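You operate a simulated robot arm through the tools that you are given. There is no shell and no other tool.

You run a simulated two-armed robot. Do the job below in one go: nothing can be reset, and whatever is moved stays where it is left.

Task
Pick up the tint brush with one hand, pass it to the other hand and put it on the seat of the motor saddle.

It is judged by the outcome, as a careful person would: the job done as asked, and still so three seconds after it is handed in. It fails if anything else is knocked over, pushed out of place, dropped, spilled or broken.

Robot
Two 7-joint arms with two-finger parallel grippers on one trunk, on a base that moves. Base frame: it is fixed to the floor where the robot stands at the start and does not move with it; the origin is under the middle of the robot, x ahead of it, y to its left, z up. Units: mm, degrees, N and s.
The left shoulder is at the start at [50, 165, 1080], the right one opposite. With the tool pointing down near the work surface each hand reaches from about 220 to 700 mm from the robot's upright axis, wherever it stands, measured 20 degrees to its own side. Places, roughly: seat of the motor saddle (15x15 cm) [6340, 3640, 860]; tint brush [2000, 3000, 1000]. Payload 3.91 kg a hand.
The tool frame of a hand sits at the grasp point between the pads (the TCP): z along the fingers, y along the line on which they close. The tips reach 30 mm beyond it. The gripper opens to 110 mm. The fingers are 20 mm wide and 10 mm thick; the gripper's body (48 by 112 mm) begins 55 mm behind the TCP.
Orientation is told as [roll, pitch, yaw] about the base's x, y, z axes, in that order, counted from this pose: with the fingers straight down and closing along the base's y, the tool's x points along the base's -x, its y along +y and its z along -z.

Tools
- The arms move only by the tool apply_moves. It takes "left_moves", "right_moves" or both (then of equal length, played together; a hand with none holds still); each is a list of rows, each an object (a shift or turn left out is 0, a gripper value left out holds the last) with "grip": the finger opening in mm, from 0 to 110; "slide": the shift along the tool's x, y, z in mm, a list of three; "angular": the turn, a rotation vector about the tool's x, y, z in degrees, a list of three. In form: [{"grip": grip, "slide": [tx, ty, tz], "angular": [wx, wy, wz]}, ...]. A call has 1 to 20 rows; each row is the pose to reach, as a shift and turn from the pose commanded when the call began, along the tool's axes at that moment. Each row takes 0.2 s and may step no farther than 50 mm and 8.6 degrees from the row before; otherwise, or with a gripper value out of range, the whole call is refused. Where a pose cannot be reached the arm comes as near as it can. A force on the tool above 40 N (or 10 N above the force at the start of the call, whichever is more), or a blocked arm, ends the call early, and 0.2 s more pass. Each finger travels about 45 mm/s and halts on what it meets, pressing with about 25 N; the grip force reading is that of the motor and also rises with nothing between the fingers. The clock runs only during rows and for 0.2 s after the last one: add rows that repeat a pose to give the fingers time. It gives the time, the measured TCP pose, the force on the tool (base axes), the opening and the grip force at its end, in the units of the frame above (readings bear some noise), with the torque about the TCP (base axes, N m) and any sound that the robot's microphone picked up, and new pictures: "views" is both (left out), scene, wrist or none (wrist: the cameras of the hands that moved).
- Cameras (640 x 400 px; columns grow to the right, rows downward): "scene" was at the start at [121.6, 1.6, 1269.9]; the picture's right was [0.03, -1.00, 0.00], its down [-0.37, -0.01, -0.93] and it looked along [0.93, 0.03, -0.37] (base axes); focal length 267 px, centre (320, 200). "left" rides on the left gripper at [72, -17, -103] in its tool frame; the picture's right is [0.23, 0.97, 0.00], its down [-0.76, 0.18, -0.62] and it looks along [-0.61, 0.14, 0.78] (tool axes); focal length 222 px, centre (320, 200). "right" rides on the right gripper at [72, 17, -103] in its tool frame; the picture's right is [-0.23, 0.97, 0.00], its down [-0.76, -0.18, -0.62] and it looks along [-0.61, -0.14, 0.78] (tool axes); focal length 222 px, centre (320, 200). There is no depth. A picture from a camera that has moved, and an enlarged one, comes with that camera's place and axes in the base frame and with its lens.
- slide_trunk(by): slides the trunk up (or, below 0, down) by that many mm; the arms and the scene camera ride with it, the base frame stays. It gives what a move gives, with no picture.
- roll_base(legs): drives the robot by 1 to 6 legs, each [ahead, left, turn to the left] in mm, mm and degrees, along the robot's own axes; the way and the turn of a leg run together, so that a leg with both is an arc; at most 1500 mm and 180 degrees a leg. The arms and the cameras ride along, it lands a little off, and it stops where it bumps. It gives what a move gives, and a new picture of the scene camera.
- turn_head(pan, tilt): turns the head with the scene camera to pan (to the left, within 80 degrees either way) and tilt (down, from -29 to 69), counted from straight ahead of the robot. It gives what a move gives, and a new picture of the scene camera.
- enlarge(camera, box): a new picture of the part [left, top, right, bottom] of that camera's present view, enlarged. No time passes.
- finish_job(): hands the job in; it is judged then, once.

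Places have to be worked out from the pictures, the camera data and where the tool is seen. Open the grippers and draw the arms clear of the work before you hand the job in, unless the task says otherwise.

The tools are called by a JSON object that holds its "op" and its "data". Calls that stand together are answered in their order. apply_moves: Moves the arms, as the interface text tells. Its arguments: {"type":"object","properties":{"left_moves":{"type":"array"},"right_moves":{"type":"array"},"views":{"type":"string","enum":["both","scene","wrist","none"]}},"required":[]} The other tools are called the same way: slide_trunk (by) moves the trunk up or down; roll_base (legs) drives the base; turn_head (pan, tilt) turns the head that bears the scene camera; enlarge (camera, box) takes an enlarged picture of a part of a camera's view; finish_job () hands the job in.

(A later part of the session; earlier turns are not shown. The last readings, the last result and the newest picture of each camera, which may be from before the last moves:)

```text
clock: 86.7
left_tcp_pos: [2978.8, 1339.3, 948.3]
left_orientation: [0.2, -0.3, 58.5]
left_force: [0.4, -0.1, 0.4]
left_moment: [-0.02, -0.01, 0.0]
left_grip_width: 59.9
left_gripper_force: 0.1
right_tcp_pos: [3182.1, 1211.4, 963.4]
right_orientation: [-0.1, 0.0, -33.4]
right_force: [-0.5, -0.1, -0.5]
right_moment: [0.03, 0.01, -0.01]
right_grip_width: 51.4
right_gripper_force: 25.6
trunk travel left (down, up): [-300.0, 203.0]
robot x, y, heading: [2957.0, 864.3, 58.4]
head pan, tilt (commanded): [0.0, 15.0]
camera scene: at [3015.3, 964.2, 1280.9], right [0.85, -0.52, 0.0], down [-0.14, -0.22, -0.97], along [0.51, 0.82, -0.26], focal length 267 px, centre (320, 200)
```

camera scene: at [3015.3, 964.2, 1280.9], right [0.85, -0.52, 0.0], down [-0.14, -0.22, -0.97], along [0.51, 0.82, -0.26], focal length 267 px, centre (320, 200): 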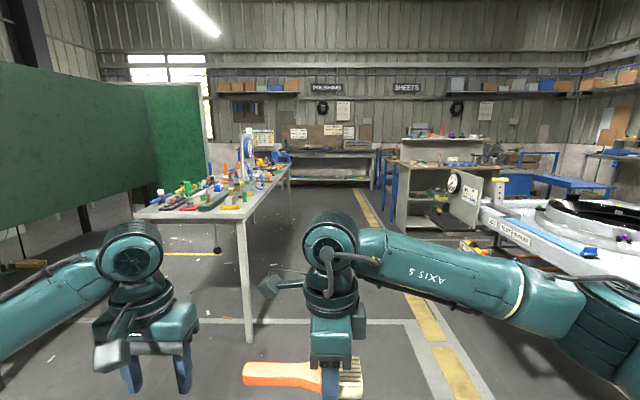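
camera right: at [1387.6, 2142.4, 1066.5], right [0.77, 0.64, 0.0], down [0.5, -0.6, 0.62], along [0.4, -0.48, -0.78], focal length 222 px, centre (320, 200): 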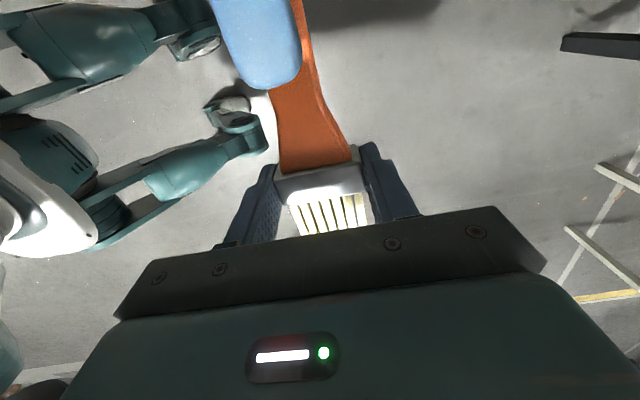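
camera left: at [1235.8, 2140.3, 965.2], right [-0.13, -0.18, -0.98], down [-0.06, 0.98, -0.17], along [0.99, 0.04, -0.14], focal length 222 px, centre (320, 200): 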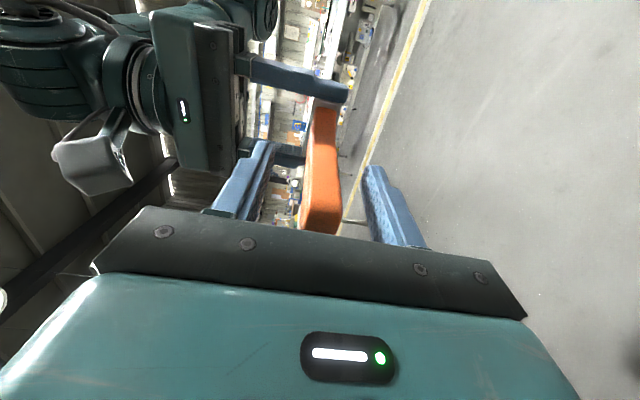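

I enlarge the wooden counter/shelf unit where the saddle is predicted (~(416,158)).

{"op": "enlarge", "data": {"camera": "scene", "box": [370, 115, 520, 215]}}

{"op": "enlarge", "data": {"camera": "scene", "box": [370, 130, 450, 180]}}

```text
4.00 times, centred on (445, 165) of scene
camera zoom: at [3015.3, 964.2, 1280.9], right [0.85, -0.52, 0.0], down [-0.14, -0.22, -0.97], along [0.51, 0.82, -0.26], focal length 1070 px, centre (-180, 340)
```

zoom: 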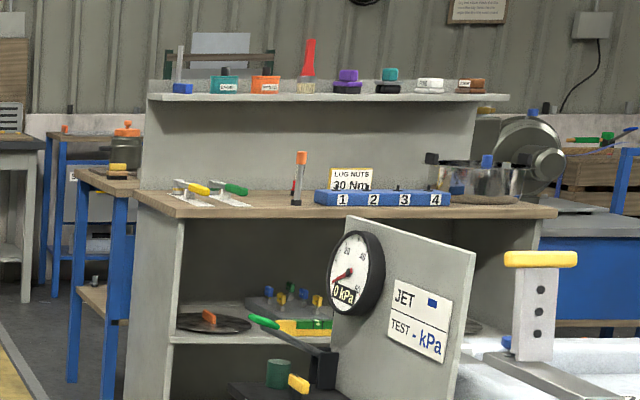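

```text
8.00 times, centred on (410, 155) of scene
camera zoom: at [3015.3, 964.2, 1280.9], right [0.85, -0.52, 0.0], down [-0.14, -0.22, -0.97], along [0.51, 0.82, -0.26], focal length 2139 px, centre (-400, 560)
```

zoom: 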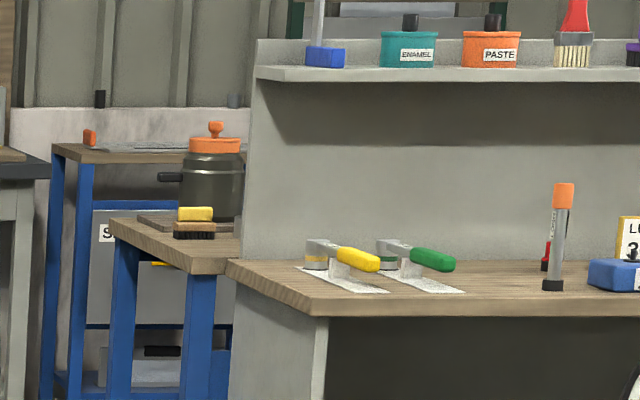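

The saddle seems to be on the blue-legged table behind the shelf unit. I drive on down the aisle, keeping clear of the tool table and the jet bench.

{"op": "roll_base", "data": {"legs": [[850, -190, 0], [850, -150, 0]]}}

{"op": "turn_head", "data": {"pan": -15, "tilt": 12}}

```text
clock: 95.5
left_tcp_pos: [4154.3, 2608.1, 949.3]
left_orientation: [0.2, -0.4, 58.2]
left_force: [0.5, -0.7, 0.5]
left_moment: [0.01, 0.03, 0.02]
left_grip_width: 60.0
left_gripper_force: 0.0
right_tcp_pos: [4358.6, 2479.0, 962.0]
right_orientation: [0.0, 0.0, -33.5]
right_force: [-0.1, -0.1, 0.0]
right_moment: [-0.02, 0.01, 0.0]
right_grip_width: 51.8
right_gripper_force: 25.1
trunk travel left (down, up): [-300.0, 203.0]
robot x, y, heading: [4124.9, 2131.7, 58.4]
head pan, tilt (commanded): [0.0, 15.0]
camera scene: at [4190.4, 2233.1, 1280.9], right [0.85, -0.53, 0.0], down [-0.14, -0.22, -0.97], along [0.51, 0.82, -0.26], focal length 267 px, centre (320, 200)
```

scene: 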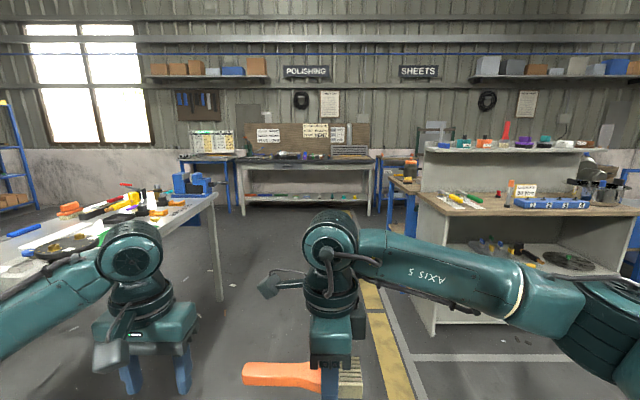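

```text
clock: 96.3
left_tcp_pos: [4155.3, 2609.0, 949.1]
left_orientation: [0.2, -0.4, 58.2]
left_force: [-0.1, -0.4, -0.7]
left_moment: [0.01, 0.02, 0.03]
left_grip_width: 60.0
left_gripper_force: 0.0
right_tcp_pos: [4359.1, 2480.0, 963.5]
right_orientation: [0.0, -0.1, -33.5]
right_force: [-0.3, 0.2, -0.4]
right_moment: [0.02, -0.01, 0.0]
right_grip_width: 51.7
right_gripper_force: 24.8
trunk travel left (down, up): [-300.0, 203.0]
robot x, y, heading: [4123.4, 2130.3, 58.5]
head pan, tilt (commanded): [-15.0, 12.0]
camera scene: at [4209.0, 2217.5, 1285.8], right [0.69, -0.73, 0.0], down [-0.15, -0.14, -0.98], along [0.71, 0.67, -0.21], focal length 267 px, centre (320, 200)
```

scene: 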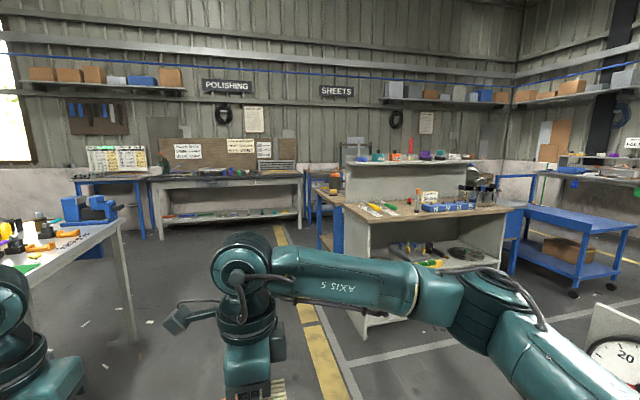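

The way along the yellow line past the shelf unit is clear. I drive on 1250 mm and look to the right behind the unit.

{"op": "roll_base", "data": {"legs": [[1250, -30, 0]]}}

{"op": "turn_head", "data": {"pan": -35, "tilt": 18}}

```text
clock: 102.7
left_tcp_pos: [4860.8, 3666.9, 948.5]
left_orientation: [0.2, -0.4, 57.5]
left_force: [0.3, 0.0, -0.7]
left_moment: [-0.01, 0.0, 0.0]
left_grip_width: 60.1
left_gripper_force: 0.0
right_tcp_pos: [5062.6, 3535.9, 963.1]
right_orientation: [0.0, 0.1, -34.2]
right_force: [-0.9, 0.7, 0.1]
right_moment: [-0.03, 0.0, 0.01]
right_grip_width: 51.6
right_gripper_force: 25.1
trunk travel left (down, up): [-300.0, 203.0]
robot x, y, heading: [4826.4, 3186.8, 57.4]
head pan, tilt (commanded): [-15.0, 12.0]
camera scene: at [4910.1, 3275.8, 1285.8], right [0.68, -0.74, 0.0], down [-0.15, -0.14, -0.98], along [0.72, 0.66, -0.21], focal length 267 px, centre (320, 200)
```

scene: 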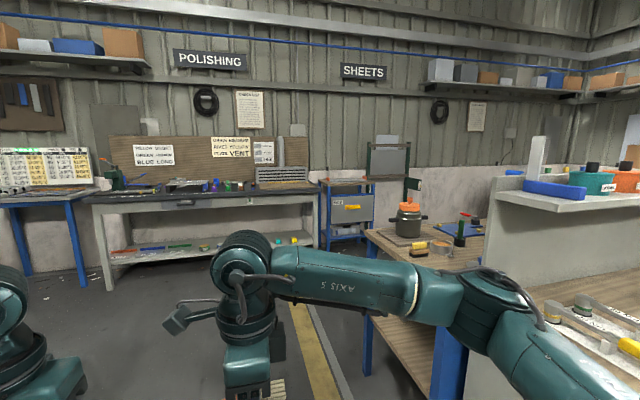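

```text
clock: 103.5
left_tcp_pos: [4860.9, 3667.2, 949.4]
left_orientation: [0.1, -0.4, 57.5]
left_force: [-0.3, 0.7, 0.3]
left_moment: [0.0, -0.02, 0.01]
left_grip_width: 60.0
left_gripper_force: 0.1
right_tcp_pos: [5062.8, 3535.8, 964.2]
right_orientation: [0.0, -0.1, -34.1]
right_force: [-0.8, -0.8, -0.3]
right_moment: [0.0, 0.0, 0.0]
right_grip_width: 51.7
right_gripper_force: 25.4
trunk travel left (down, up): [-300.0, 203.0]
robot x, y, heading: [4826.7, 3187.6, 57.4]
head pan, tilt (commanded): [-35.0, 18.0]
camera scene: at [4927.5, 3248.5, 1276.1], right [0.38, -0.92, 0.0], down [-0.29, -0.12, -0.95], along [0.88, 0.37, -0.31], focal length 267 px, centre (320, 200)
```

scene: 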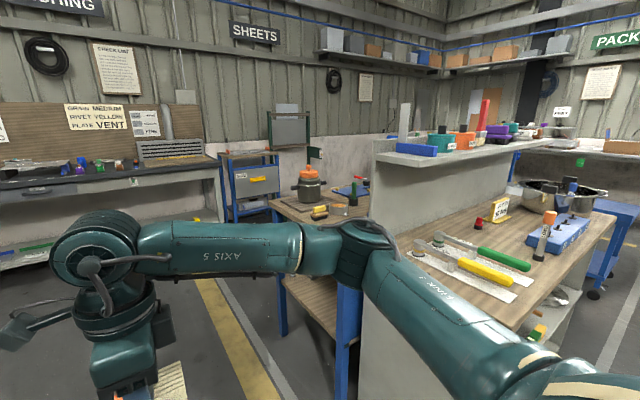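

The predicted saddle point falls near (351,190), on the blue table beside the backboard. I enlarge that.

{"op": "enlarge", "data": {"camera": "scene", "box": [250, 140, 400, 240]}}

{"op": "enlarge", "data": {"camera": "scene", "box": [380, 90, 640, 320]}}

```text
4.00 times, centred on (325, 190) of scene
camera zoom: at [4927.5, 3248.5, 1276.1], right [0.38, -0.92, 0.0], down [-0.29, -0.12, -0.95], along [0.88, 0.37, -0.31], focal length 1070 px, centre (300, 240)
```

zoom: 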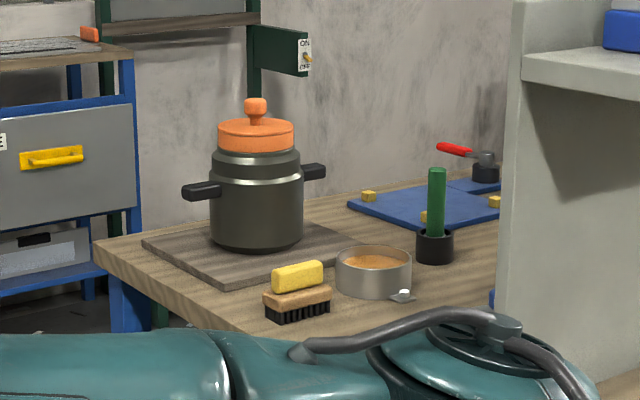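

```text
1.74 times, centred on (510, 205) of scene
camera zoom: at [4927.5, 3248.5, 1276.1], right [0.38, -0.92, 0.0], down [-0.29, -0.12, -0.95], along [0.88, 0.37, -0.31], focal length 465 px, centre (-10, 191)
```

zoom: 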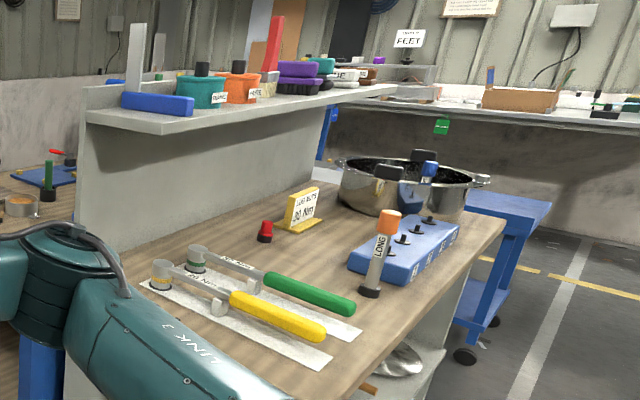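

The blue plate with yellow corner blocks on the rear table, at about [6330, 3630, 860], matches the saddle's given place; the shelf unit blocks it from this side, but there is free floor behind that table (wall ~2 m further). I continue along the aisle, a bit left, to get round behind it.

{"op": "roll_base", "data": {"legs": [[1200, 130, 0]]}}

{"op": "turn_head", "data": {"pan": -60, "tilt": 20}}

```text
clock: 109.7
left_tcp_pos: [5392.5, 4764.2, 949.6]
left_orientation: [0.1, -0.4, 58.2]
left_force: [-1.4, 0.2, -0.1]
left_moment: [-0.03, -0.01, 0.01]
left_grip_width: 60.0
left_gripper_force: 0.2
right_tcp_pos: [5596.4, 4634.8, 963.9]
right_orientation: [0.1, 0.1, -33.4]
right_force: [-0.3, 0.3, -0.4]
right_moment: [0.01, -0.01, -0.01]
right_grip_width: 51.7
right_gripper_force: 25.0
trunk travel left (down, up): [-300.0, 203.0]
robot x, y, heading: [5362.7, 4283.9, 58.3]
head pan, tilt (commanded): [-35.0, 18.0]
camera scene: at [5464.8, 4346.9, 1276.0], right [0.39, -0.92, 0.0], down [-0.28, -0.12, -0.95], along [0.87, 0.38, -0.31], focal length 267 px, centre (320, 200)
```

scene: 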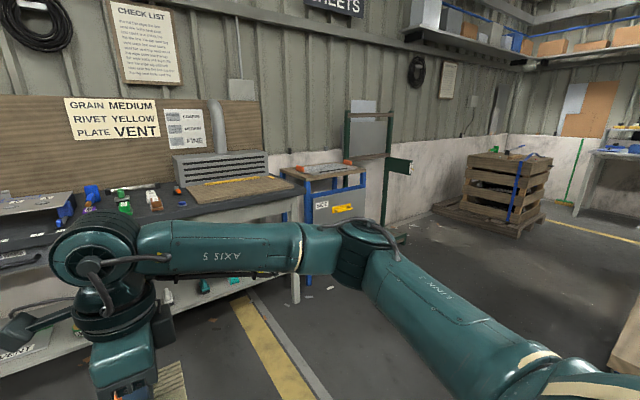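

```text
clock: 110.6
left_tcp_pos: [5393.4, 4765.3, 949.4]
left_orientation: [0.2, -0.4, 58.2]
left_force: [0.4, -0.6, 0.3]
left_moment: [-0.02, 0.0, 0.0]
left_grip_width: 60.0
left_gripper_force: 0.1
right_tcp_pos: [5596.6, 4636.6, 962.9]
right_orientation: [-0.1, 0.0, -33.5]
right_force: [-0.2, 0.4, 0.6]
right_moment: [-0.02, 0.0, -0.02]
right_grip_width: 51.4
right_gripper_force: 25.2
trunk travel left (down, up): [-300.0, 203.0]
robot x, y, heading: [5357.7, 4287.6, 58.1]
head pan, tilt (commanded): [-60.0, 20.0]
camera scene: at [5472.1, 4307.1, 1272.8], right [-0.03, -1.0, 0.0], down [-0.34, 0.01, -0.94], along [0.94, -0.03, -0.34], focal length 267 px, centre (320, 200)
```

scene: 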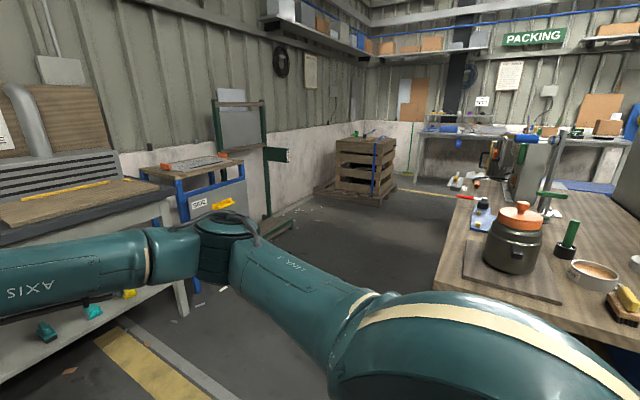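

Free floor ~1.4 m deep lies between the rear table's far edge and the polishing bench. I go ahead 800 mm, turn right 90° and advance along behind the table, then look at the saddle.

{"op": "roll_base", "data": {"legs": [[800, 0, 0], [0, 0, -90]]}}

{"op": "turn_head", "data": {"pan": -30, "tilt": 20}}

```text
clock: 118.7
left_tcp_pos: [6260.8, 4927.6, 949.3]
left_orientation: [0.2, -0.4, -32.6]
left_force: [0.5, 0.6, -0.4]
left_moment: [0.0, 0.0, 0.01]
left_grip_width: 60.1
left_gripper_force: 0.1
right_tcp_pos: [6130.6, 4726.1, 963.3]
right_orientation: [0.0, -0.1, -124.4]
right_force: [0.1, 0.3, -0.1]
right_moment: [0.0, -0.03, 0.01]
right_grip_width: 51.6
right_gripper_force: 24.9
trunk travel left (down, up): [-300.0, 203.0]
robot x, y, heading: [5783.6, 4963.6, -32.4]
head pan, tilt (commanded): [-60.0, 20.0]
camera scene: at [5803.6, 4852.9, 1272.8], right [-1.0, 0.05, 0.0], down [0.02, 0.34, -0.94], along [-0.04, -0.94, -0.34], focal length 267 px, centre (320, 200)
```

scene: 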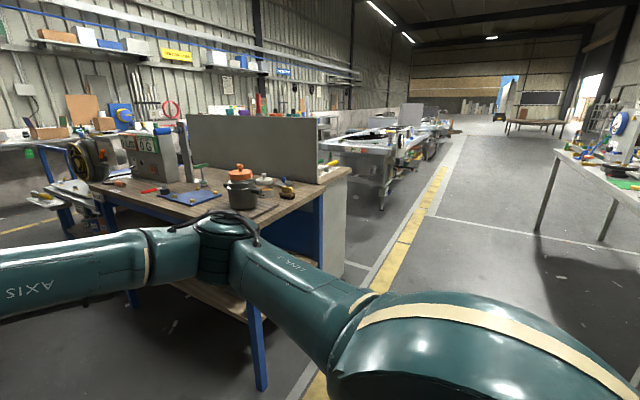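

```text
clock: 119.6
left_tcp_pos: [6261.8, 4927.7, 948.5]
left_orientation: [0.3, -0.5, -32.6]
left_force: [-0.1, -0.1, 0.2]
left_moment: [0.02, -0.01, 0.02]
left_grip_width: 60.0
left_gripper_force: 0.0
right_tcp_pos: [6130.7, 4725.5, 962.8]
right_orientation: [0.0, 0.0, -124.3]
right_force: [0.4, 0.3, 0.6]
right_moment: [-0.02, 0.01, 0.01]
right_grip_width: 51.4
right_gripper_force: 25.1
trunk travel left (down, up): [-300.0, 203.0]
robot x, y, heading: [5784.0, 4962.4, -32.6]
head pan, tilt (commanded): [-30.0, 20.0]
camera scene: at [5850.6, 4863.3, 1272.8], right [-0.89, -0.46, 0.0], down [-0.16, 0.3, -0.94], along [0.43, -0.83, -0.34], focal length 267 px, centre (320, 200)
```

scene: 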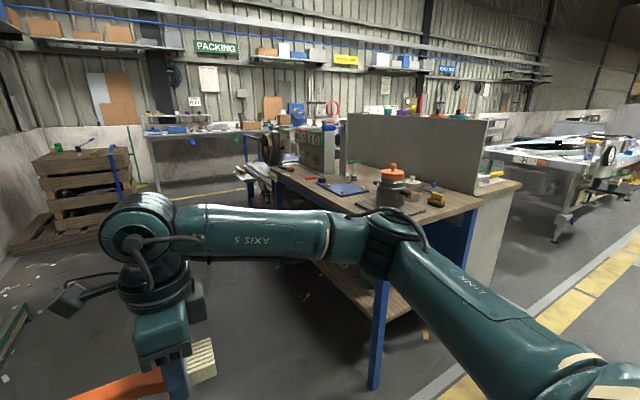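

Now the rear table is seen from behind. I enlarge the blue plate and its surroundings.

{"op": "enlarge", "data": {"camera": "scene", "box": [250, 110, 450, 230]}}

{"op": "enlarge", "data": {"camera": "scene", "box": [260, 155, 380, 215]}}

```text
3.20 times, centred on (350, 170) of scene
camera zoom: at [5850.6, 4863.3, 1272.8], right [-0.89, -0.46, 0.0], down [-0.16, 0.3, -0.94], along [0.43, -0.83, -0.34], focal length 856 px, centre (224, 296)
```

zoom: 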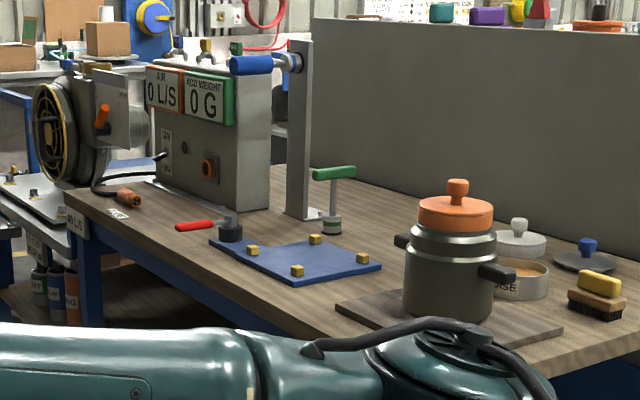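

```text
5.33 times, centred on (320, 185) of scene
camera zoom: at [5850.6, 4863.3, 1272.8], right [-0.89, -0.46, 0.0], down [-0.16, 0.3, -0.94], along [0.43, -0.83, -0.34], focal length 1426 px, centre (320, 280)
```

zoom: 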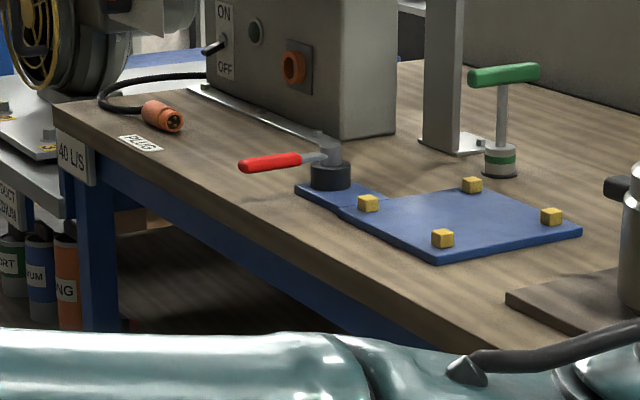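

The motor saddle is clear now: a blue plate with four yellow blocks (127 mm square, centred ≈ [6345, 3617]) and a red-handled clamp beside it; the table's far edge is ~120 mm from its centre. I tuck the left hand back and up, then drive along behind the table and turn to face it.

{"op": "apply_moves", "data": {"left_moves": [{"slide": [25, 0, -25]}, {"slide": [50, 0, -50]}, {"slide": [75, 0, -75]}, {"slide": [90, 0, -90]}, {"slide": [90, 0, -90]}], "views": "none"}}

{"op": "roll_base", "data": {"legs": [[1280, 0, 0], [0, 0, -90]]}}

{"op": "turn_head", "data": {"pan": 0, "tilt": 30}}

```text
clock: 120.8
left_tcp_pos: [6186.6, 4977.6, 1039.3]
left_orientation: [0.1, -0.4, -32.6]
left_force: [-0.7, -0.6, 0.8]
left_moment: [-0.03, -0.04, -0.02]
left_grip_width: 59.9
left_gripper_force: 0.1
right_tcp_pos: [6129.4, 4725.8, 962.7]
right_orientation: [0.1, 0.0, -124.3]
right_force: [0.3, 0.0, 0.5]
right_moment: [0.0, -0.02, 0.01]
right_grip_width: 51.6
right_gripper_force: 25.5
trunk travel left (down, up): [-300.0, 203.0]
robot x, y, heading: [5784.1, 4963.5, -32.7]
head pan, tilt (commanded): [-30.0, 20.0]
```

```text
clock: 131.2
left_tcp_pos: [6877.9, 3857.9, 1039.2]
left_orientation: [0.2, -0.5, -124.3]
left_force: [0.5, 0.1, 0.3]
left_moment: [0.01, -0.01, 0.02]
left_grip_width: 59.8
left_gripper_force: 0.1
right_tcp_pos: [6626.9, 3922.5, 963.4]
right_orientation: [0.0, 0.0, 144.2]
right_force: [-0.3, -0.3, -0.2]
right_moment: [0.03, -0.01, 0.05]
right_grip_width: 51.7
right_gripper_force: 24.9
trunk travel left (down, up): [-300.0, 203.0]
robot x, y, heading: [6871.9, 4261.3, -124.2]
head pan, tilt (commanded): [-30.0, 20.0]
camera scene: at [6773.8, 4196.0, 1272.8], right [-0.43, 0.9, 0.0], down [0.31, 0.15, -0.94], along [-0.85, -0.41, -0.34], focal length 267 px, centre (320, 200)
```

scene: 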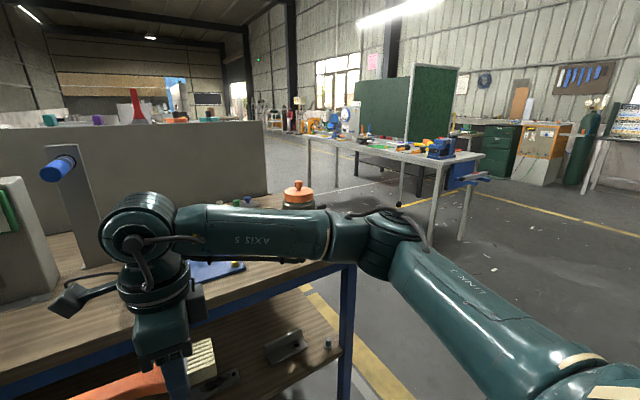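

```text
clock: 132.2
left_tcp_pos: [6876.7, 3859.2, 1037.7]
left_orientation: [0.2, -0.4, -124.3]
left_force: [0.3, 0.3, -0.3]
left_moment: [0.03, -0.04, 0.04]
left_grip_width: 60.2
left_gripper_force: 0.0
right_tcp_pos: [6627.4, 3923.1, 963.4]
right_orientation: [0.1, 0.0, 144.1]
right_force: [-1.2, 0.5, 0.7]
right_moment: [0.02, 0.01, 0.01]
right_grip_width: 51.6
right_gripper_force: 25.1
trunk travel left (down, up): [-300.0, 203.0]
robot x, y, heading: [6876.0, 4263.0, -124.2]
head pan, tilt (commanded): [0.0, 30.0]
camera scene: at [6806.8, 4161.7, 1256.8], right [-0.83, 0.56, 0.0], down [0.28, 0.41, -0.87], along [-0.49, -0.72, -0.5], focal length 267 px, centre (320, 200)
```

scene: 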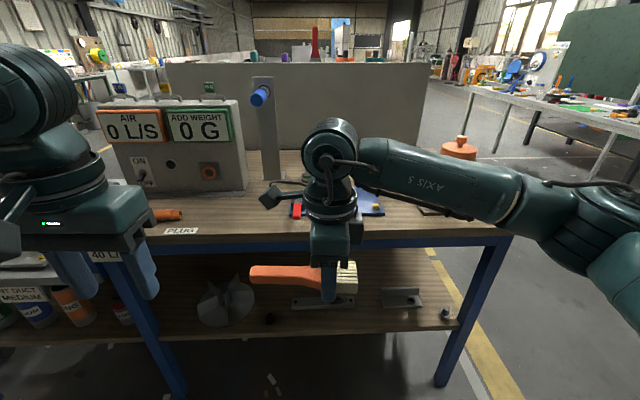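

I'm facing the rear table; the saddle should be ~830 ahead and 75 right of the robot axis. I raise the brush 60 mm and shift the right hand 95 mm to the right, so the path in stays clear of the clamp.

{"op": "apply_moves", "data": {"right_moves": [{"slide": [-10, 0, -25]}, {"slide": [-35, 0, -50]}, {"slide": [-65, 0, -60]}, {"slide": [-95, 0, -60]}, {"slide": [-95, 0, -60]}], "views": "scene"}}

{"op": "enlarge", "data": {"camera": "scene", "box": [230, 130, 430, 255]}}

```text
clock: 133.4
left_tcp_pos: [6877.0, 3858.8, 1038.5]
left_orientation: [0.1, -0.4, -124.3]
left_force: [0.4, 0.9, -0.2]
left_moment: [0.04, 0.03, 0.03]
left_grip_width: 60.0
left_gripper_force: 0.0
right_tcp_pos: [6552.9, 3979.7, 1023.3]
right_orientation: [-0.1, 0.0, 144.1]
right_force: [-0.4, 0.1, -0.8]
right_moment: [-0.01, -0.04, -0.01]
right_grip_width: 52.0
right_gripper_force: 25.1
trunk travel left (down, up): [-300.0, 203.0]
robot x, y, heading: [6874.2, 4260.1, -124.4]
head pan, tilt (commanded): [0.0, 30.0]
camera scene: at [6806.9, 4161.6, 1256.7], right [-0.83, 0.56, 0.0], down [0.28, 0.41, -0.87], along [-0.49, -0.72, -0.5], focal length 267 px, centre (320, 200)
```

scene: 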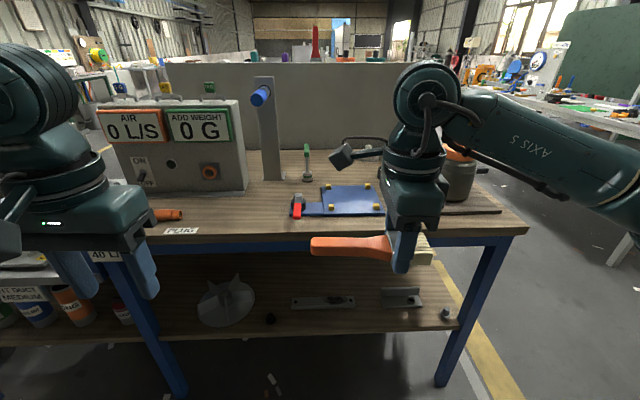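

```text
3.20 times, centred on (330, 192) of scene
camera zoom: at [6806.9, 4161.6, 1256.7], right [-0.83, 0.56, 0.0], down [0.28, 0.41, -0.87], along [-0.49, -0.72, -0.5], focal length 856 px, centre (288, 224)
```

zoom: 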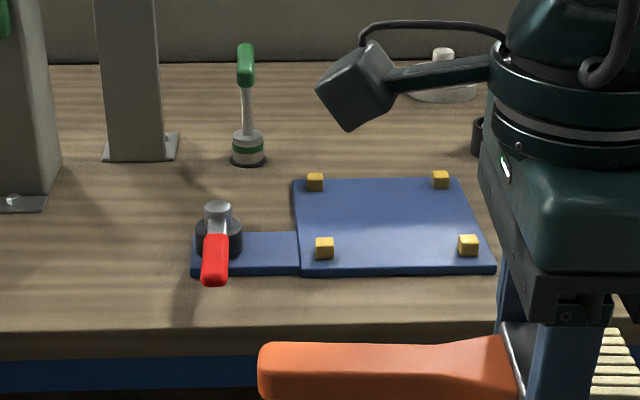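

Clear view of the seat: block centres give a seat centre of about [6331, 3629, 860], sides along −32°. I drive the robot 265 mm forward, with the brush held well above everything.

{"op": "roll_base", "data": {"legs": [[265, 0, 0]]}}

{"op": "turn_head", "data": {"pan": 0, "tilt": 42}}

{"op": "enlarge", "data": {"camera": "scene", "box": [230, 100, 470, 250]}}

```text
clock: 135.3
left_tcp_pos: [6729.3, 3637.3, 1038.6]
left_orientation: [0.1, -0.4, -123.9]
left_force: [0.4, -0.4, 0.7]
left_moment: [0.03, 0.02, 0.0]
left_grip_width: 60.0
left_gripper_force: 0.0
right_tcp_pos: [6403.4, 3755.9, 1023.7]
right_orientation: [0.0, 0.1, 144.5]
right_force: [-0.2, -0.7, -1.1]
right_moment: [-0.03, -0.02, 0.02]
right_grip_width: 51.7
right_gripper_force: 24.8
trunk travel left (down, up): [-300.0, 203.0]
robot x, y, heading: [6726.3, 4043.0, -123.8]
head pan, tilt (commanded): [0.0, 30.0]
camera scene: at [6657.5, 3939.8, 1256.7], right [-0.83, 0.56, 0.0], down [0.28, 0.42, -0.87], along [-0.48, -0.72, -0.5], focal length 267 px, centre (320, 200)
```

scene: 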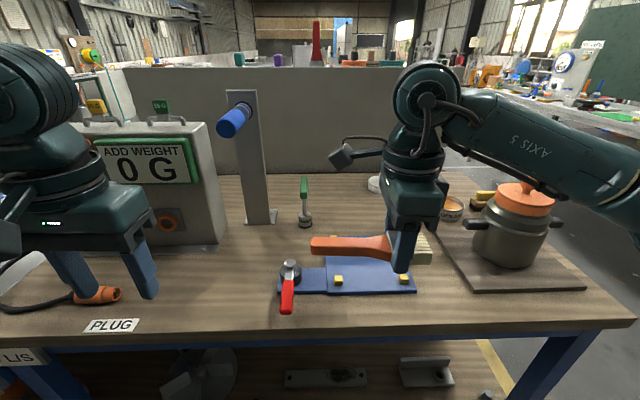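

```text
clock: 136.0
left_tcp_pos: [6729.9, 3638.1, 1038.9]
left_orientation: [0.2, -0.5, -124.0]
left_force: [-0.5, 0.1, 0.2]
left_moment: [0.0, -0.03, -0.04]
left_grip_width: 60.1
left_gripper_force: 0.1
right_tcp_pos: [6403.7, 3754.7, 1023.6]
right_orientation: [0.0, -0.1, 144.4]
right_force: [0.1, 0.3, -1.5]
right_moment: [-0.02, -0.01, -0.03]
right_grip_width: 51.6
right_gripper_force: 24.8
trunk travel left (down, up): [-300.0, 203.0]
robot x, y, heading: [6725.9, 4040.5, -123.9]
head pan, tilt (commanded): [0.0, 42.0]
camera scene: at [6661.5, 3945.8, 1238.5], right [-0.83, 0.56, 0.0], down [0.37, 0.55, -0.74], along [-0.41, -0.62, -0.67], focal length 267 px, centre (320, 200)
```

scene: 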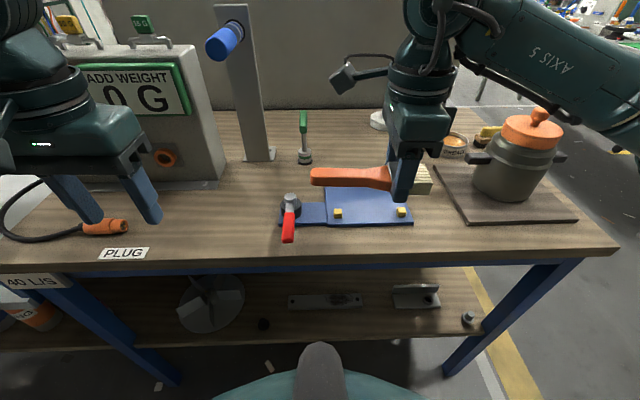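

```text
2.67 times, centred on (350, 175) of scene
camera zoom: at [6661.5, 3945.8, 1238.5], right [-0.83, 0.56, 0.0], down [0.37, 0.55, -0.74], along [-0.41, -0.62, -0.67], focal length 713 px, centre (240, 267)
```

zoom: 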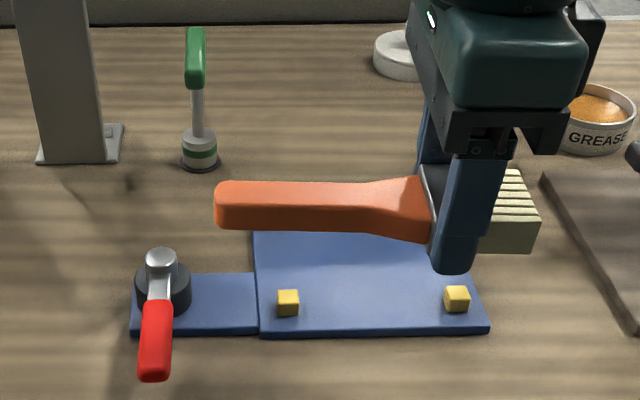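

Both views agree on the seat centre ≈ [6332, 3630]. The brush spans −46…+120 mm about the right TCP, so I move the TCP to ≈ [6301, 3650], yaw +3.7° to match the plate, still high.

{"op": "apply_moves", "data": {"right_moves": [{"slide": [-5, 36, 0], "angular": [0, 0, -1]}, {"slide": [-11, 73, 0], "angular": [0, 0, -2]}, {"slide": [-17, 110, 0], "angular": [0, 0, -3]}, {"slide": [-22.6, 145.5, 0], "angular": [0, 0, -3.7]}, {"slide": [-22.6, 145.5, 20], "angular": [0, 0, -3.7]}, {"slide": [-22.6, 145.5, 40], "angular": [0, 0, -3.7]}, {"slide": [-22.6, 145.5, 40], "angular": [0, 0, -3.7]}], "views": "both"}}

{"op": "enlarge", "data": {"camera": "scene", "box": [230, 80, 470, 230]}}

{"op": "enlarge", "data": {"camera": "right", "box": [140, 40, 500, 260]}}

```text
clock: 137.6
left_tcp_pos: [6729.3, 3637.8, 1038.4]
left_orientation: [0.2, -0.4, -123.9]
left_force: [0.5, -0.2, 0.0]
left_moment: [-0.01, 0.02, 0.0]
left_grip_width: 60.1
left_gripper_force: 0.1
right_tcp_pos: [6298.8, 3650.0, 984.4]
right_orientation: [-0.1, 0.0, 148.1]
right_force: [0.0, -1.1, -1.0]
right_moment: [0.01, 0.0, -0.02]
right_grip_width: 51.7
right_gripper_force: 25.6
trunk travel left (down, up): [-300.0, 203.0]
robot x, y, heading: [6722.4, 4042.0, -123.7]
head pan, tilt (commanded): [0.0, 42.0]
camera scene: at [6661.6, 3945.8, 1238.5], right [-0.83, 0.56, 0.0], down [0.37, 0.56, -0.74], along [-0.41, -0.62, -0.67], focal length 267 px, centre (320, 200)
camera right: at [6352.7, 3598.3, 1087.6], right [-0.71, -0.71, 0.0], down [-0.55, 0.55, 0.62], along [-0.44, 0.44, -0.78], focal length 222 px, centre (320, 200)
```

scene: 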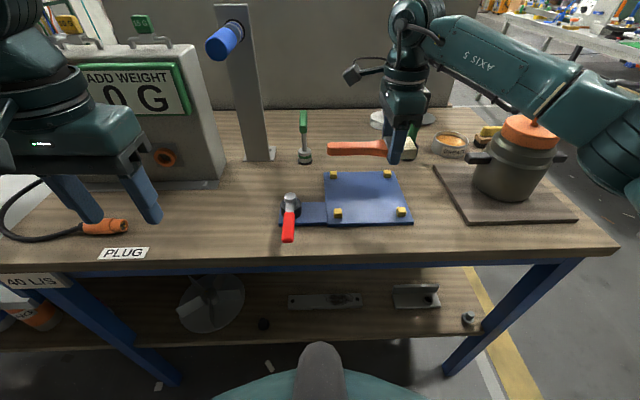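
right: 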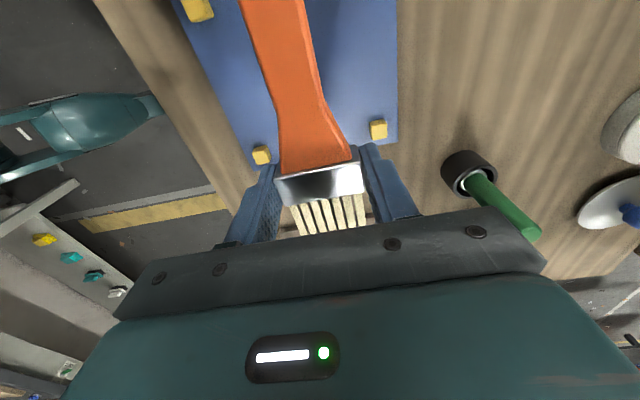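

```text
2.67 times, centred on (350, 155) of scene
camera zoom: at [6661.6, 3945.8, 1238.5], right [-0.83, 0.56, 0.0], down [0.37, 0.56, -0.74], along [-0.41, -0.62, -0.67], focal length 713 px, centre (240, 320)
```

zoom: 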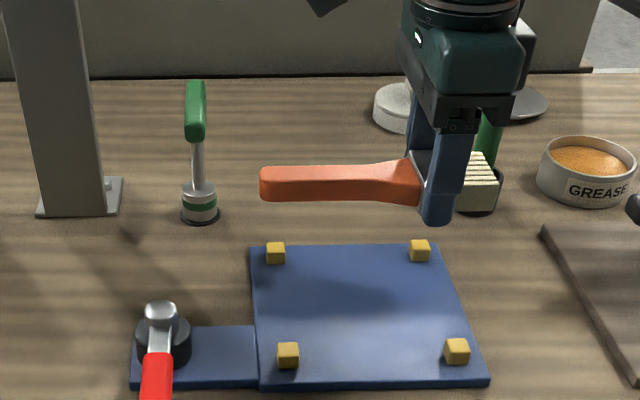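

```text
1.78 times, centred on (320, 150) of right
camera zoom: at [6352.7, 3598.3, 1087.6], right [-0.71, -0.71, 0.0], down [-0.55, 0.55, 0.62], along [-0.44, 0.44, -0.78], focal length 395 px, centre (320, 289)
```

zoom: 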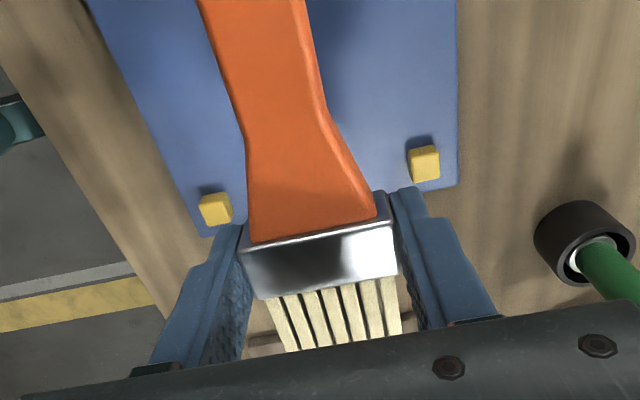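

The hand is where intended; the green rod in its black base is ~145 mm off in the closing direction, so it stays clear. I shift 4 mm toward the robot and descend to about z 902 (tips ~12–18 mm above the plate).

{"op": "apply_moves", "data": {"right_moves": [{"slide": [0, -4, 15]}, {"slide": [0, -4, 35]}, {"slide": [0, -4, 55]}, {"slide": [0, -4, 70]}, {"slide": [0, -4, 82]}, {"slide": [0, -4, 82]}], "views": "both"}}

{"op": "enlarge", "data": {"camera": "scene", "box": [250, 110, 450, 250]}}

{"op": "enlarge", "data": {"camera": "right", "box": [140, 20, 500, 240]}}

```text
clock: 139.0
left_tcp_pos: [6729.1, 3637.4, 1038.6]
left_orientation: [0.3, -0.4, -124.0]
left_force: [0.3, -0.7, -1.1]
left_moment: [0.01, -0.01, 0.0]
left_grip_width: 59.8
left_gripper_force: 0.0
right_tcp_pos: [6302.2, 3652.4, 901.0]
right_orientation: [0.0, 0.0, 148.1]
right_force: [0.1, -0.1, -0.9]
right_moment: [0.0, 0.0, 0.0]
right_grip_width: 51.7
right_gripper_force: 25.1
trunk travel left (down, up): [-300.0, 203.0]
robot x, y, heading: [6726.8, 4040.0, -123.8]
head pan, tilt (commanded): [0.0, 42.0]
camera scene: at [6661.5, 3945.8, 1238.4], right [-0.83, 0.56, 0.0], down [0.37, 0.56, -0.74], along [-0.41, -0.62, -0.67], focal length 267 px, centre (320, 200)
camera right: at [6356.1, 3600.8, 1003.8], right [-0.71, -0.71, 0.0], down [-0.55, 0.55, 0.62], along [-0.44, 0.44, -0.78], focal length 222 px, centre (320, 200)
```

scene: 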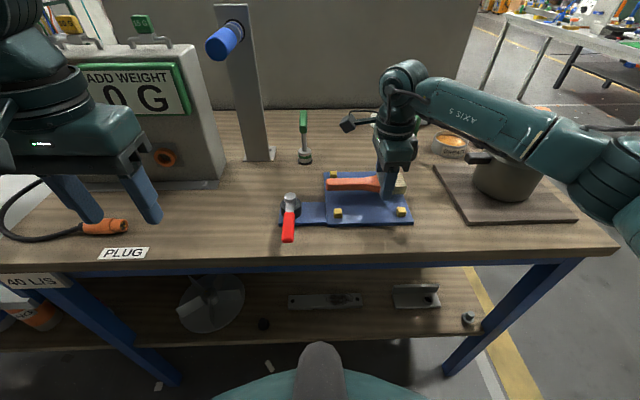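
right: 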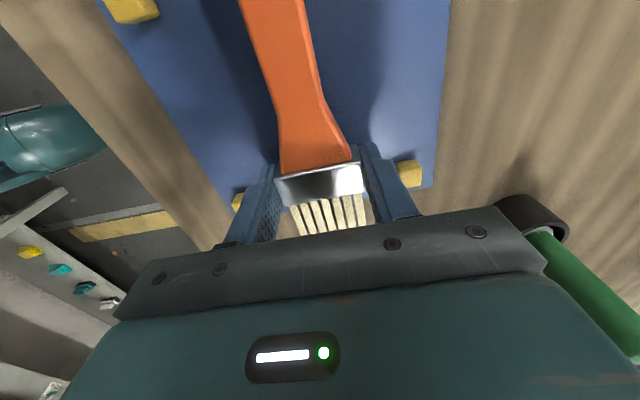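

```text
2.86 times, centred on (350, 180) of scene
camera zoom: at [6661.5, 3945.8, 1238.4], right [-0.83, 0.56, 0.0], down [0.37, 0.56, -0.74], along [-0.41, -0.62, -0.67], focal length 764 px, centre (234, 257)
```

zoom: 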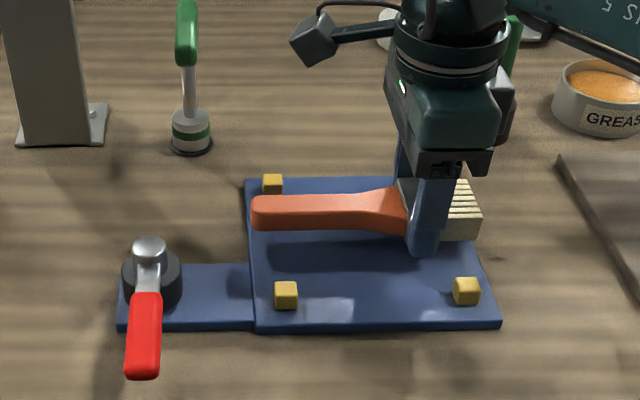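

```text
1.78 times, centred on (320, 130) of right
camera zoom: at [6356.1, 3600.8, 1003.8], right [-0.71, -0.71, 0.0], down [-0.55, 0.55, 0.62], along [-0.44, 0.44, -0.78], focal length 395 px, centre (320, 324)
```

zoom: 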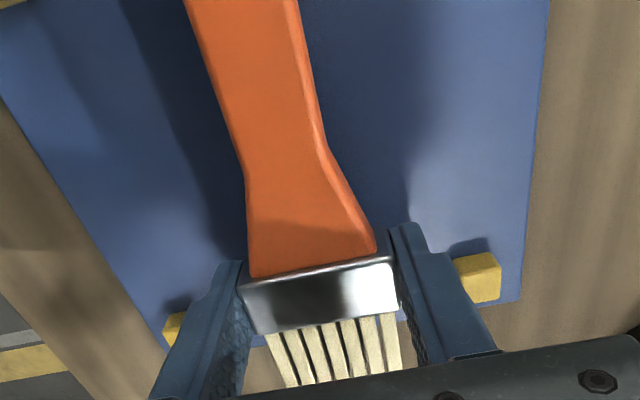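

The brush is centred on the plate between the block rows. I lower it in small steps toward contact, watching the force.

{"op": "apply_moves", "data": {"right_moves": [{"slide": [0, 0, 3]}, {"slide": [0, 0, 6]}, {"slide": [0, 0, 8]}, {"slide": [0, 0, 10]}, {"slide": [0, 0, 10]}], "views": "none"}}

{"op": "enlarge", "data": {"camera": "scene", "box": [310, 150, 430, 235]}}

```text
clock: 140.2
left_tcp_pos: [6728.5, 3637.9, 1037.2]
left_orientation: [0.1, -0.5, -124.0]
left_force: [-0.3, -0.3, 0.3]
left_moment: [-0.01, -0.03, 0.03]
left_grip_width: 60.0
left_gripper_force: 0.0
right_tcp_pos: [6302.5, 3654.5, 890.9]
right_orientation: [-0.1, 0.2, 148.2]
right_force: [0.3, -0.8, -1.1]
right_moment: [-0.01, -0.02, 0.03]
right_grip_width: 51.5
right_gripper_force: 25.0
trunk travel left (down, up): [-300.0, 203.0]
robot x, y, heading: [6727.2, 4041.0, -123.6]
head pan, tilt (commanded): [0.0, 42.0]
```

```text
4.71 times, centred on (370, 192) of scene
camera zoom: at [6661.5, 3945.8, 1238.4], right [-0.83, 0.56, 0.0], down [0.37, 0.56, -0.74], along [-0.41, -0.62, -0.67], focal length 1258 px, centre (85, 235)
```

zoom: 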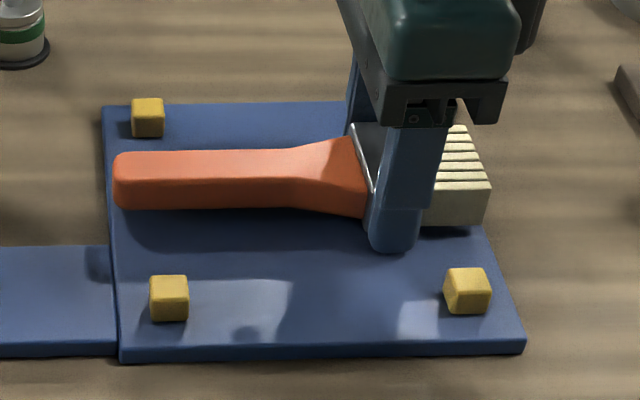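

No contact yet (force ~1 N); the gap below the brush is small. I continue by 6 mm in 2 mm steps.

{"op": "apply_moves", "data": {"right_moves": [{"slide": [0, 0, 1]}, {"slide": [0, 0, 2]}, {"slide": [0, 0, 3]}, {"slide": [0, 0, 4]}, {"slide": [0, 0, 4]}], "views": "none"}}

{"op": "enlarge", "data": {"camera": "scene", "box": [310, 150, 430, 235]}}

```text
clock: 141.4
left_tcp_pos: [6729.7, 3638.1, 1038.8]
left_orientation: [0.2, -0.5, -123.9]
left_force: [0.4, 0.0, -0.6]
left_moment: [-0.02, 0.03, -0.01]
left_grip_width: 60.2
left_gripper_force: 0.1
right_tcp_pos: [6303.0, 3654.3, 889.7]
right_orientation: [0.2, -0.1, 148.1]
right_force: [-1.3, -1.1, 13.2]
right_moment: [0.4, -0.15, 0.14]
right_grip_width: 51.5
right_gripper_force: 25.3
trunk travel left (down, up): [-300.0, 203.0]
robot x, y, heading: [6722.5, 4045.1, -123.9]
head pan, tilt (commanded): [0.0, 42.0]
```

```text
4.71 times, centred on (370, 192) of scene
camera zoom: at [6662.3, 3946.5, 1238.8], right [-0.83, 0.56, 0.0], down [0.37, 0.55, -0.74], along [-0.42, -0.62, -0.67], focal length 1258 px, centre (85, 235)
```

zoom: 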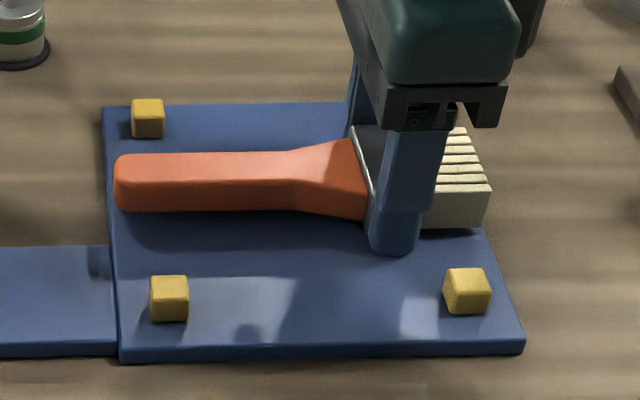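

Contact: 13 N at TCP z 889.7, so the seat is at z≈860 as stated and the brush is down. I ease the pressure by 2 mm and open the right fingers gently to 66 mm.

{"op": "apply_moves", "data": {"right_moves": [{"slide": [0, 0, -1]}, {"slide": [0, 0, -2.5]}, {"slide": [0, 0, -2.5], "grip": 53}, {"slide": [0, 0, -2.5], "grip": 56}, {"slide": [0, 0, -2.5], "grip": 60}, {"slide": [0, 0, -2.5], "grip": 66}, {"slide": [0, 0, -2.5], "grip": 66}, {"slide": [0, 0, -2.5], "grip": 66}], "views": "both"}}

{"op": "enlarge", "data": {"camera": "scene", "box": [310, 150, 430, 235]}}

{"op": "enlarge", "data": {"camera": "right", "box": [140, 20, 500, 240]}}

```text
clock: 143.2
left_tcp_pos: [6729.6, 3637.2, 1038.8]
left_orientation: [0.1, -0.4, -123.9]
left_force: [-0.7, 0.2, 0.2]
left_moment: [0.01, 0.0, 0.02]
left_grip_width: 59.9
left_gripper_force: 0.1
right_tcp_pos: [6303.7, 3653.4, 888.7]
right_orientation: [0.0, 0.1, 148.1]
right_force: [0.1, -0.1, 0.0]
right_moment: [0.02, -0.02, 0.01]
right_grip_width: 66.0
right_gripper_force: 0.0
trunk travel left (down, up): [-300.0, 203.0]
robot x, y, heading: [6724.4, 4040.1, -123.8]
head pan, tilt (commanded): [0.0, 42.0]
camera scene: at [6661.6, 3945.8, 1238.4], right [-0.83, 0.56, 0.0], down [0.37, 0.56, -0.74], along [-0.41, -0.62, -0.67], focal length 267 px, centre (320, 200)
camera right: at [6356.5, 3601.9, 993.1], right [-0.71, -0.71, 0.0], down [-0.55, 0.55, 0.62], along [-0.44, 0.44, -0.78], focal length 222 px, centre (320, 200)
```

scene: 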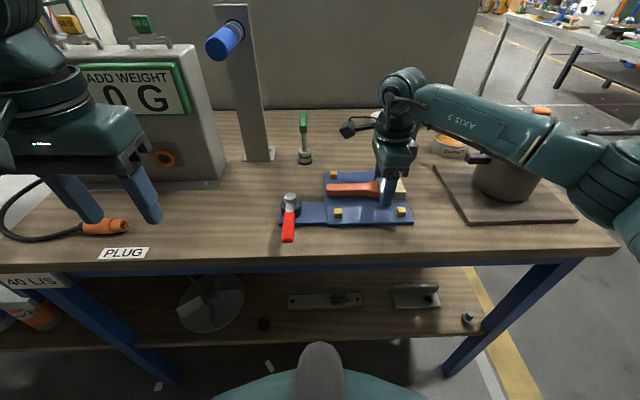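
right: 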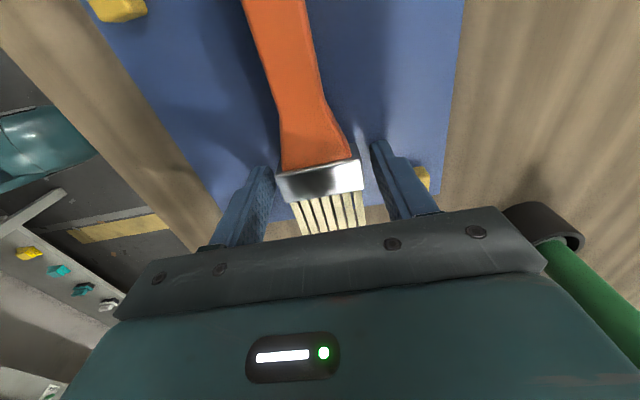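

```text
4.71 times, centred on (370, 192) of scene
camera zoom: at [6661.6, 3945.8, 1238.4], right [-0.83, 0.56, 0.0], down [0.37, 0.56, -0.74], along [-0.41, -0.62, -0.67], focal length 1258 px, centre (85, 235)
```

zoom: 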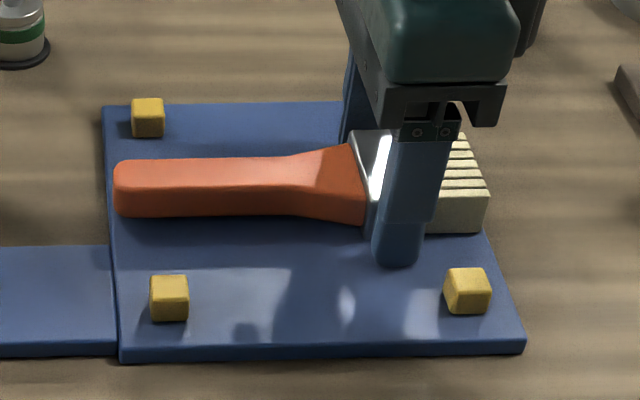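

```text
1.78 times, centred on (320, 130) of right
camera zoom: at [6356.5, 3601.9, 993.1], right [-0.71, -0.71, 0.0], down [-0.55, 0.55, 0.62], along [-0.44, 0.44, -0.78], focal length 395 px, centre (320, 324)
```

zoom: 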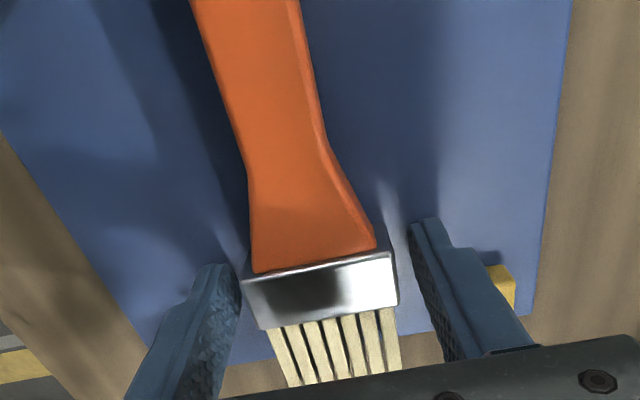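

The brush is released and lies flat on the seat. I raise the right hand straight up, clear of it.

{"op": "apply_moves", "data": {"right_moves": [{"slide": [0, 0, -10]}, {"slide": [0, 0, -25]}, {"slide": [0, 0, -45]}, {"slide": [0, 0, -70]}, {"slide": [0, 0, -95]}, {"slide": [0, 0, -120]}, {"slide": [0, 0, -120]}], "views": "both"}}

{"op": "enlarge", "data": {"camera": "scene", "box": [310, 150, 430, 235]}}

```text
clock: 144.8
left_tcp_pos: [6730.6, 3637.5, 1038.7]
left_orientation: [0.1, -0.4, -124.1]
left_force: [-0.2, -0.3, -0.4]
left_moment: [0.01, -0.06, 0.02]
left_grip_width: 60.0
left_gripper_force: 0.0
right_tcp_pos: [6303.8, 3655.4, 1009.3]
right_orientation: [0.0, -0.1, 148.0]
right_force: [-0.1, -0.1, 0.3]
right_moment: [0.03, 0.01, 0.03]
right_grip_width: 66.0
right_gripper_force: 0.0
trunk travel left (down, up): [-300.0, 203.0]
robot x, y, heading: [6720.1, 4045.0, -123.8]
head pan, tilt (commanded): [0.0, 42.0]
camera scene: at [6661.6, 3945.8, 1238.4], right [-0.83, 0.56, 0.0], down [0.37, 0.56, -0.74], along [-0.41, -0.62, -0.67], focal length 267 px, centre (320, 200)
camera right: at [6356.5, 3603.9, 1112.0], right [-0.71, -0.71, 0.0], down [-0.55, 0.55, 0.62], along [-0.44, 0.44, -0.78], focal length 222 px, centre (320, 200)
```

scene: 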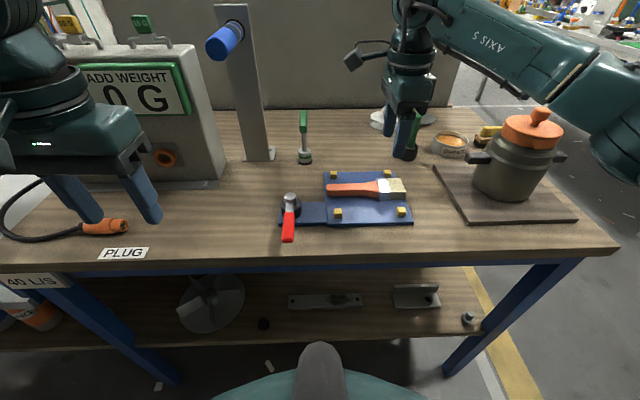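
right: 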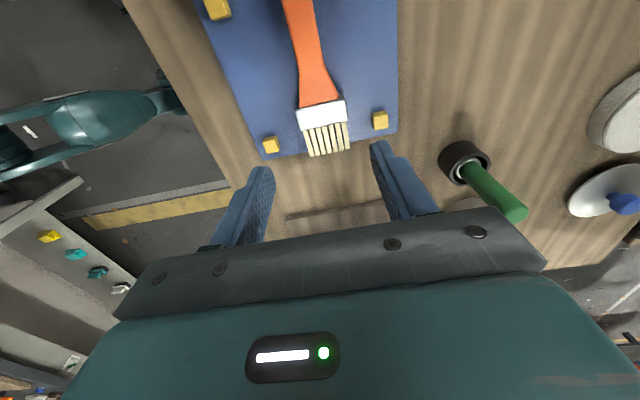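

```text
4.71 times, centred on (370, 192) of scene
camera zoom: at [6661.6, 3945.8, 1238.4], right [-0.83, 0.56, 0.0], down [0.37, 0.56, -0.74], along [-0.41, -0.62, -0.67], focal length 1258 px, centre (85, 235)
```

zoom: 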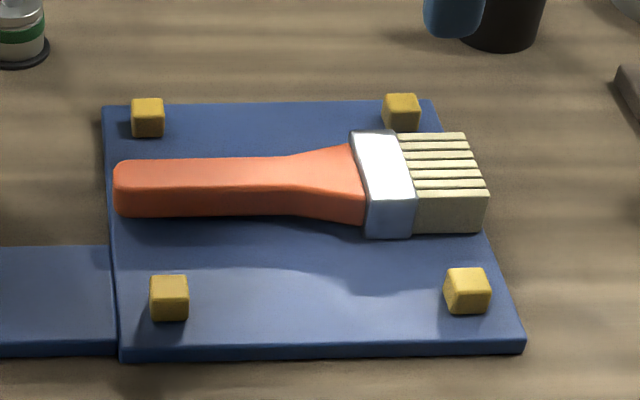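

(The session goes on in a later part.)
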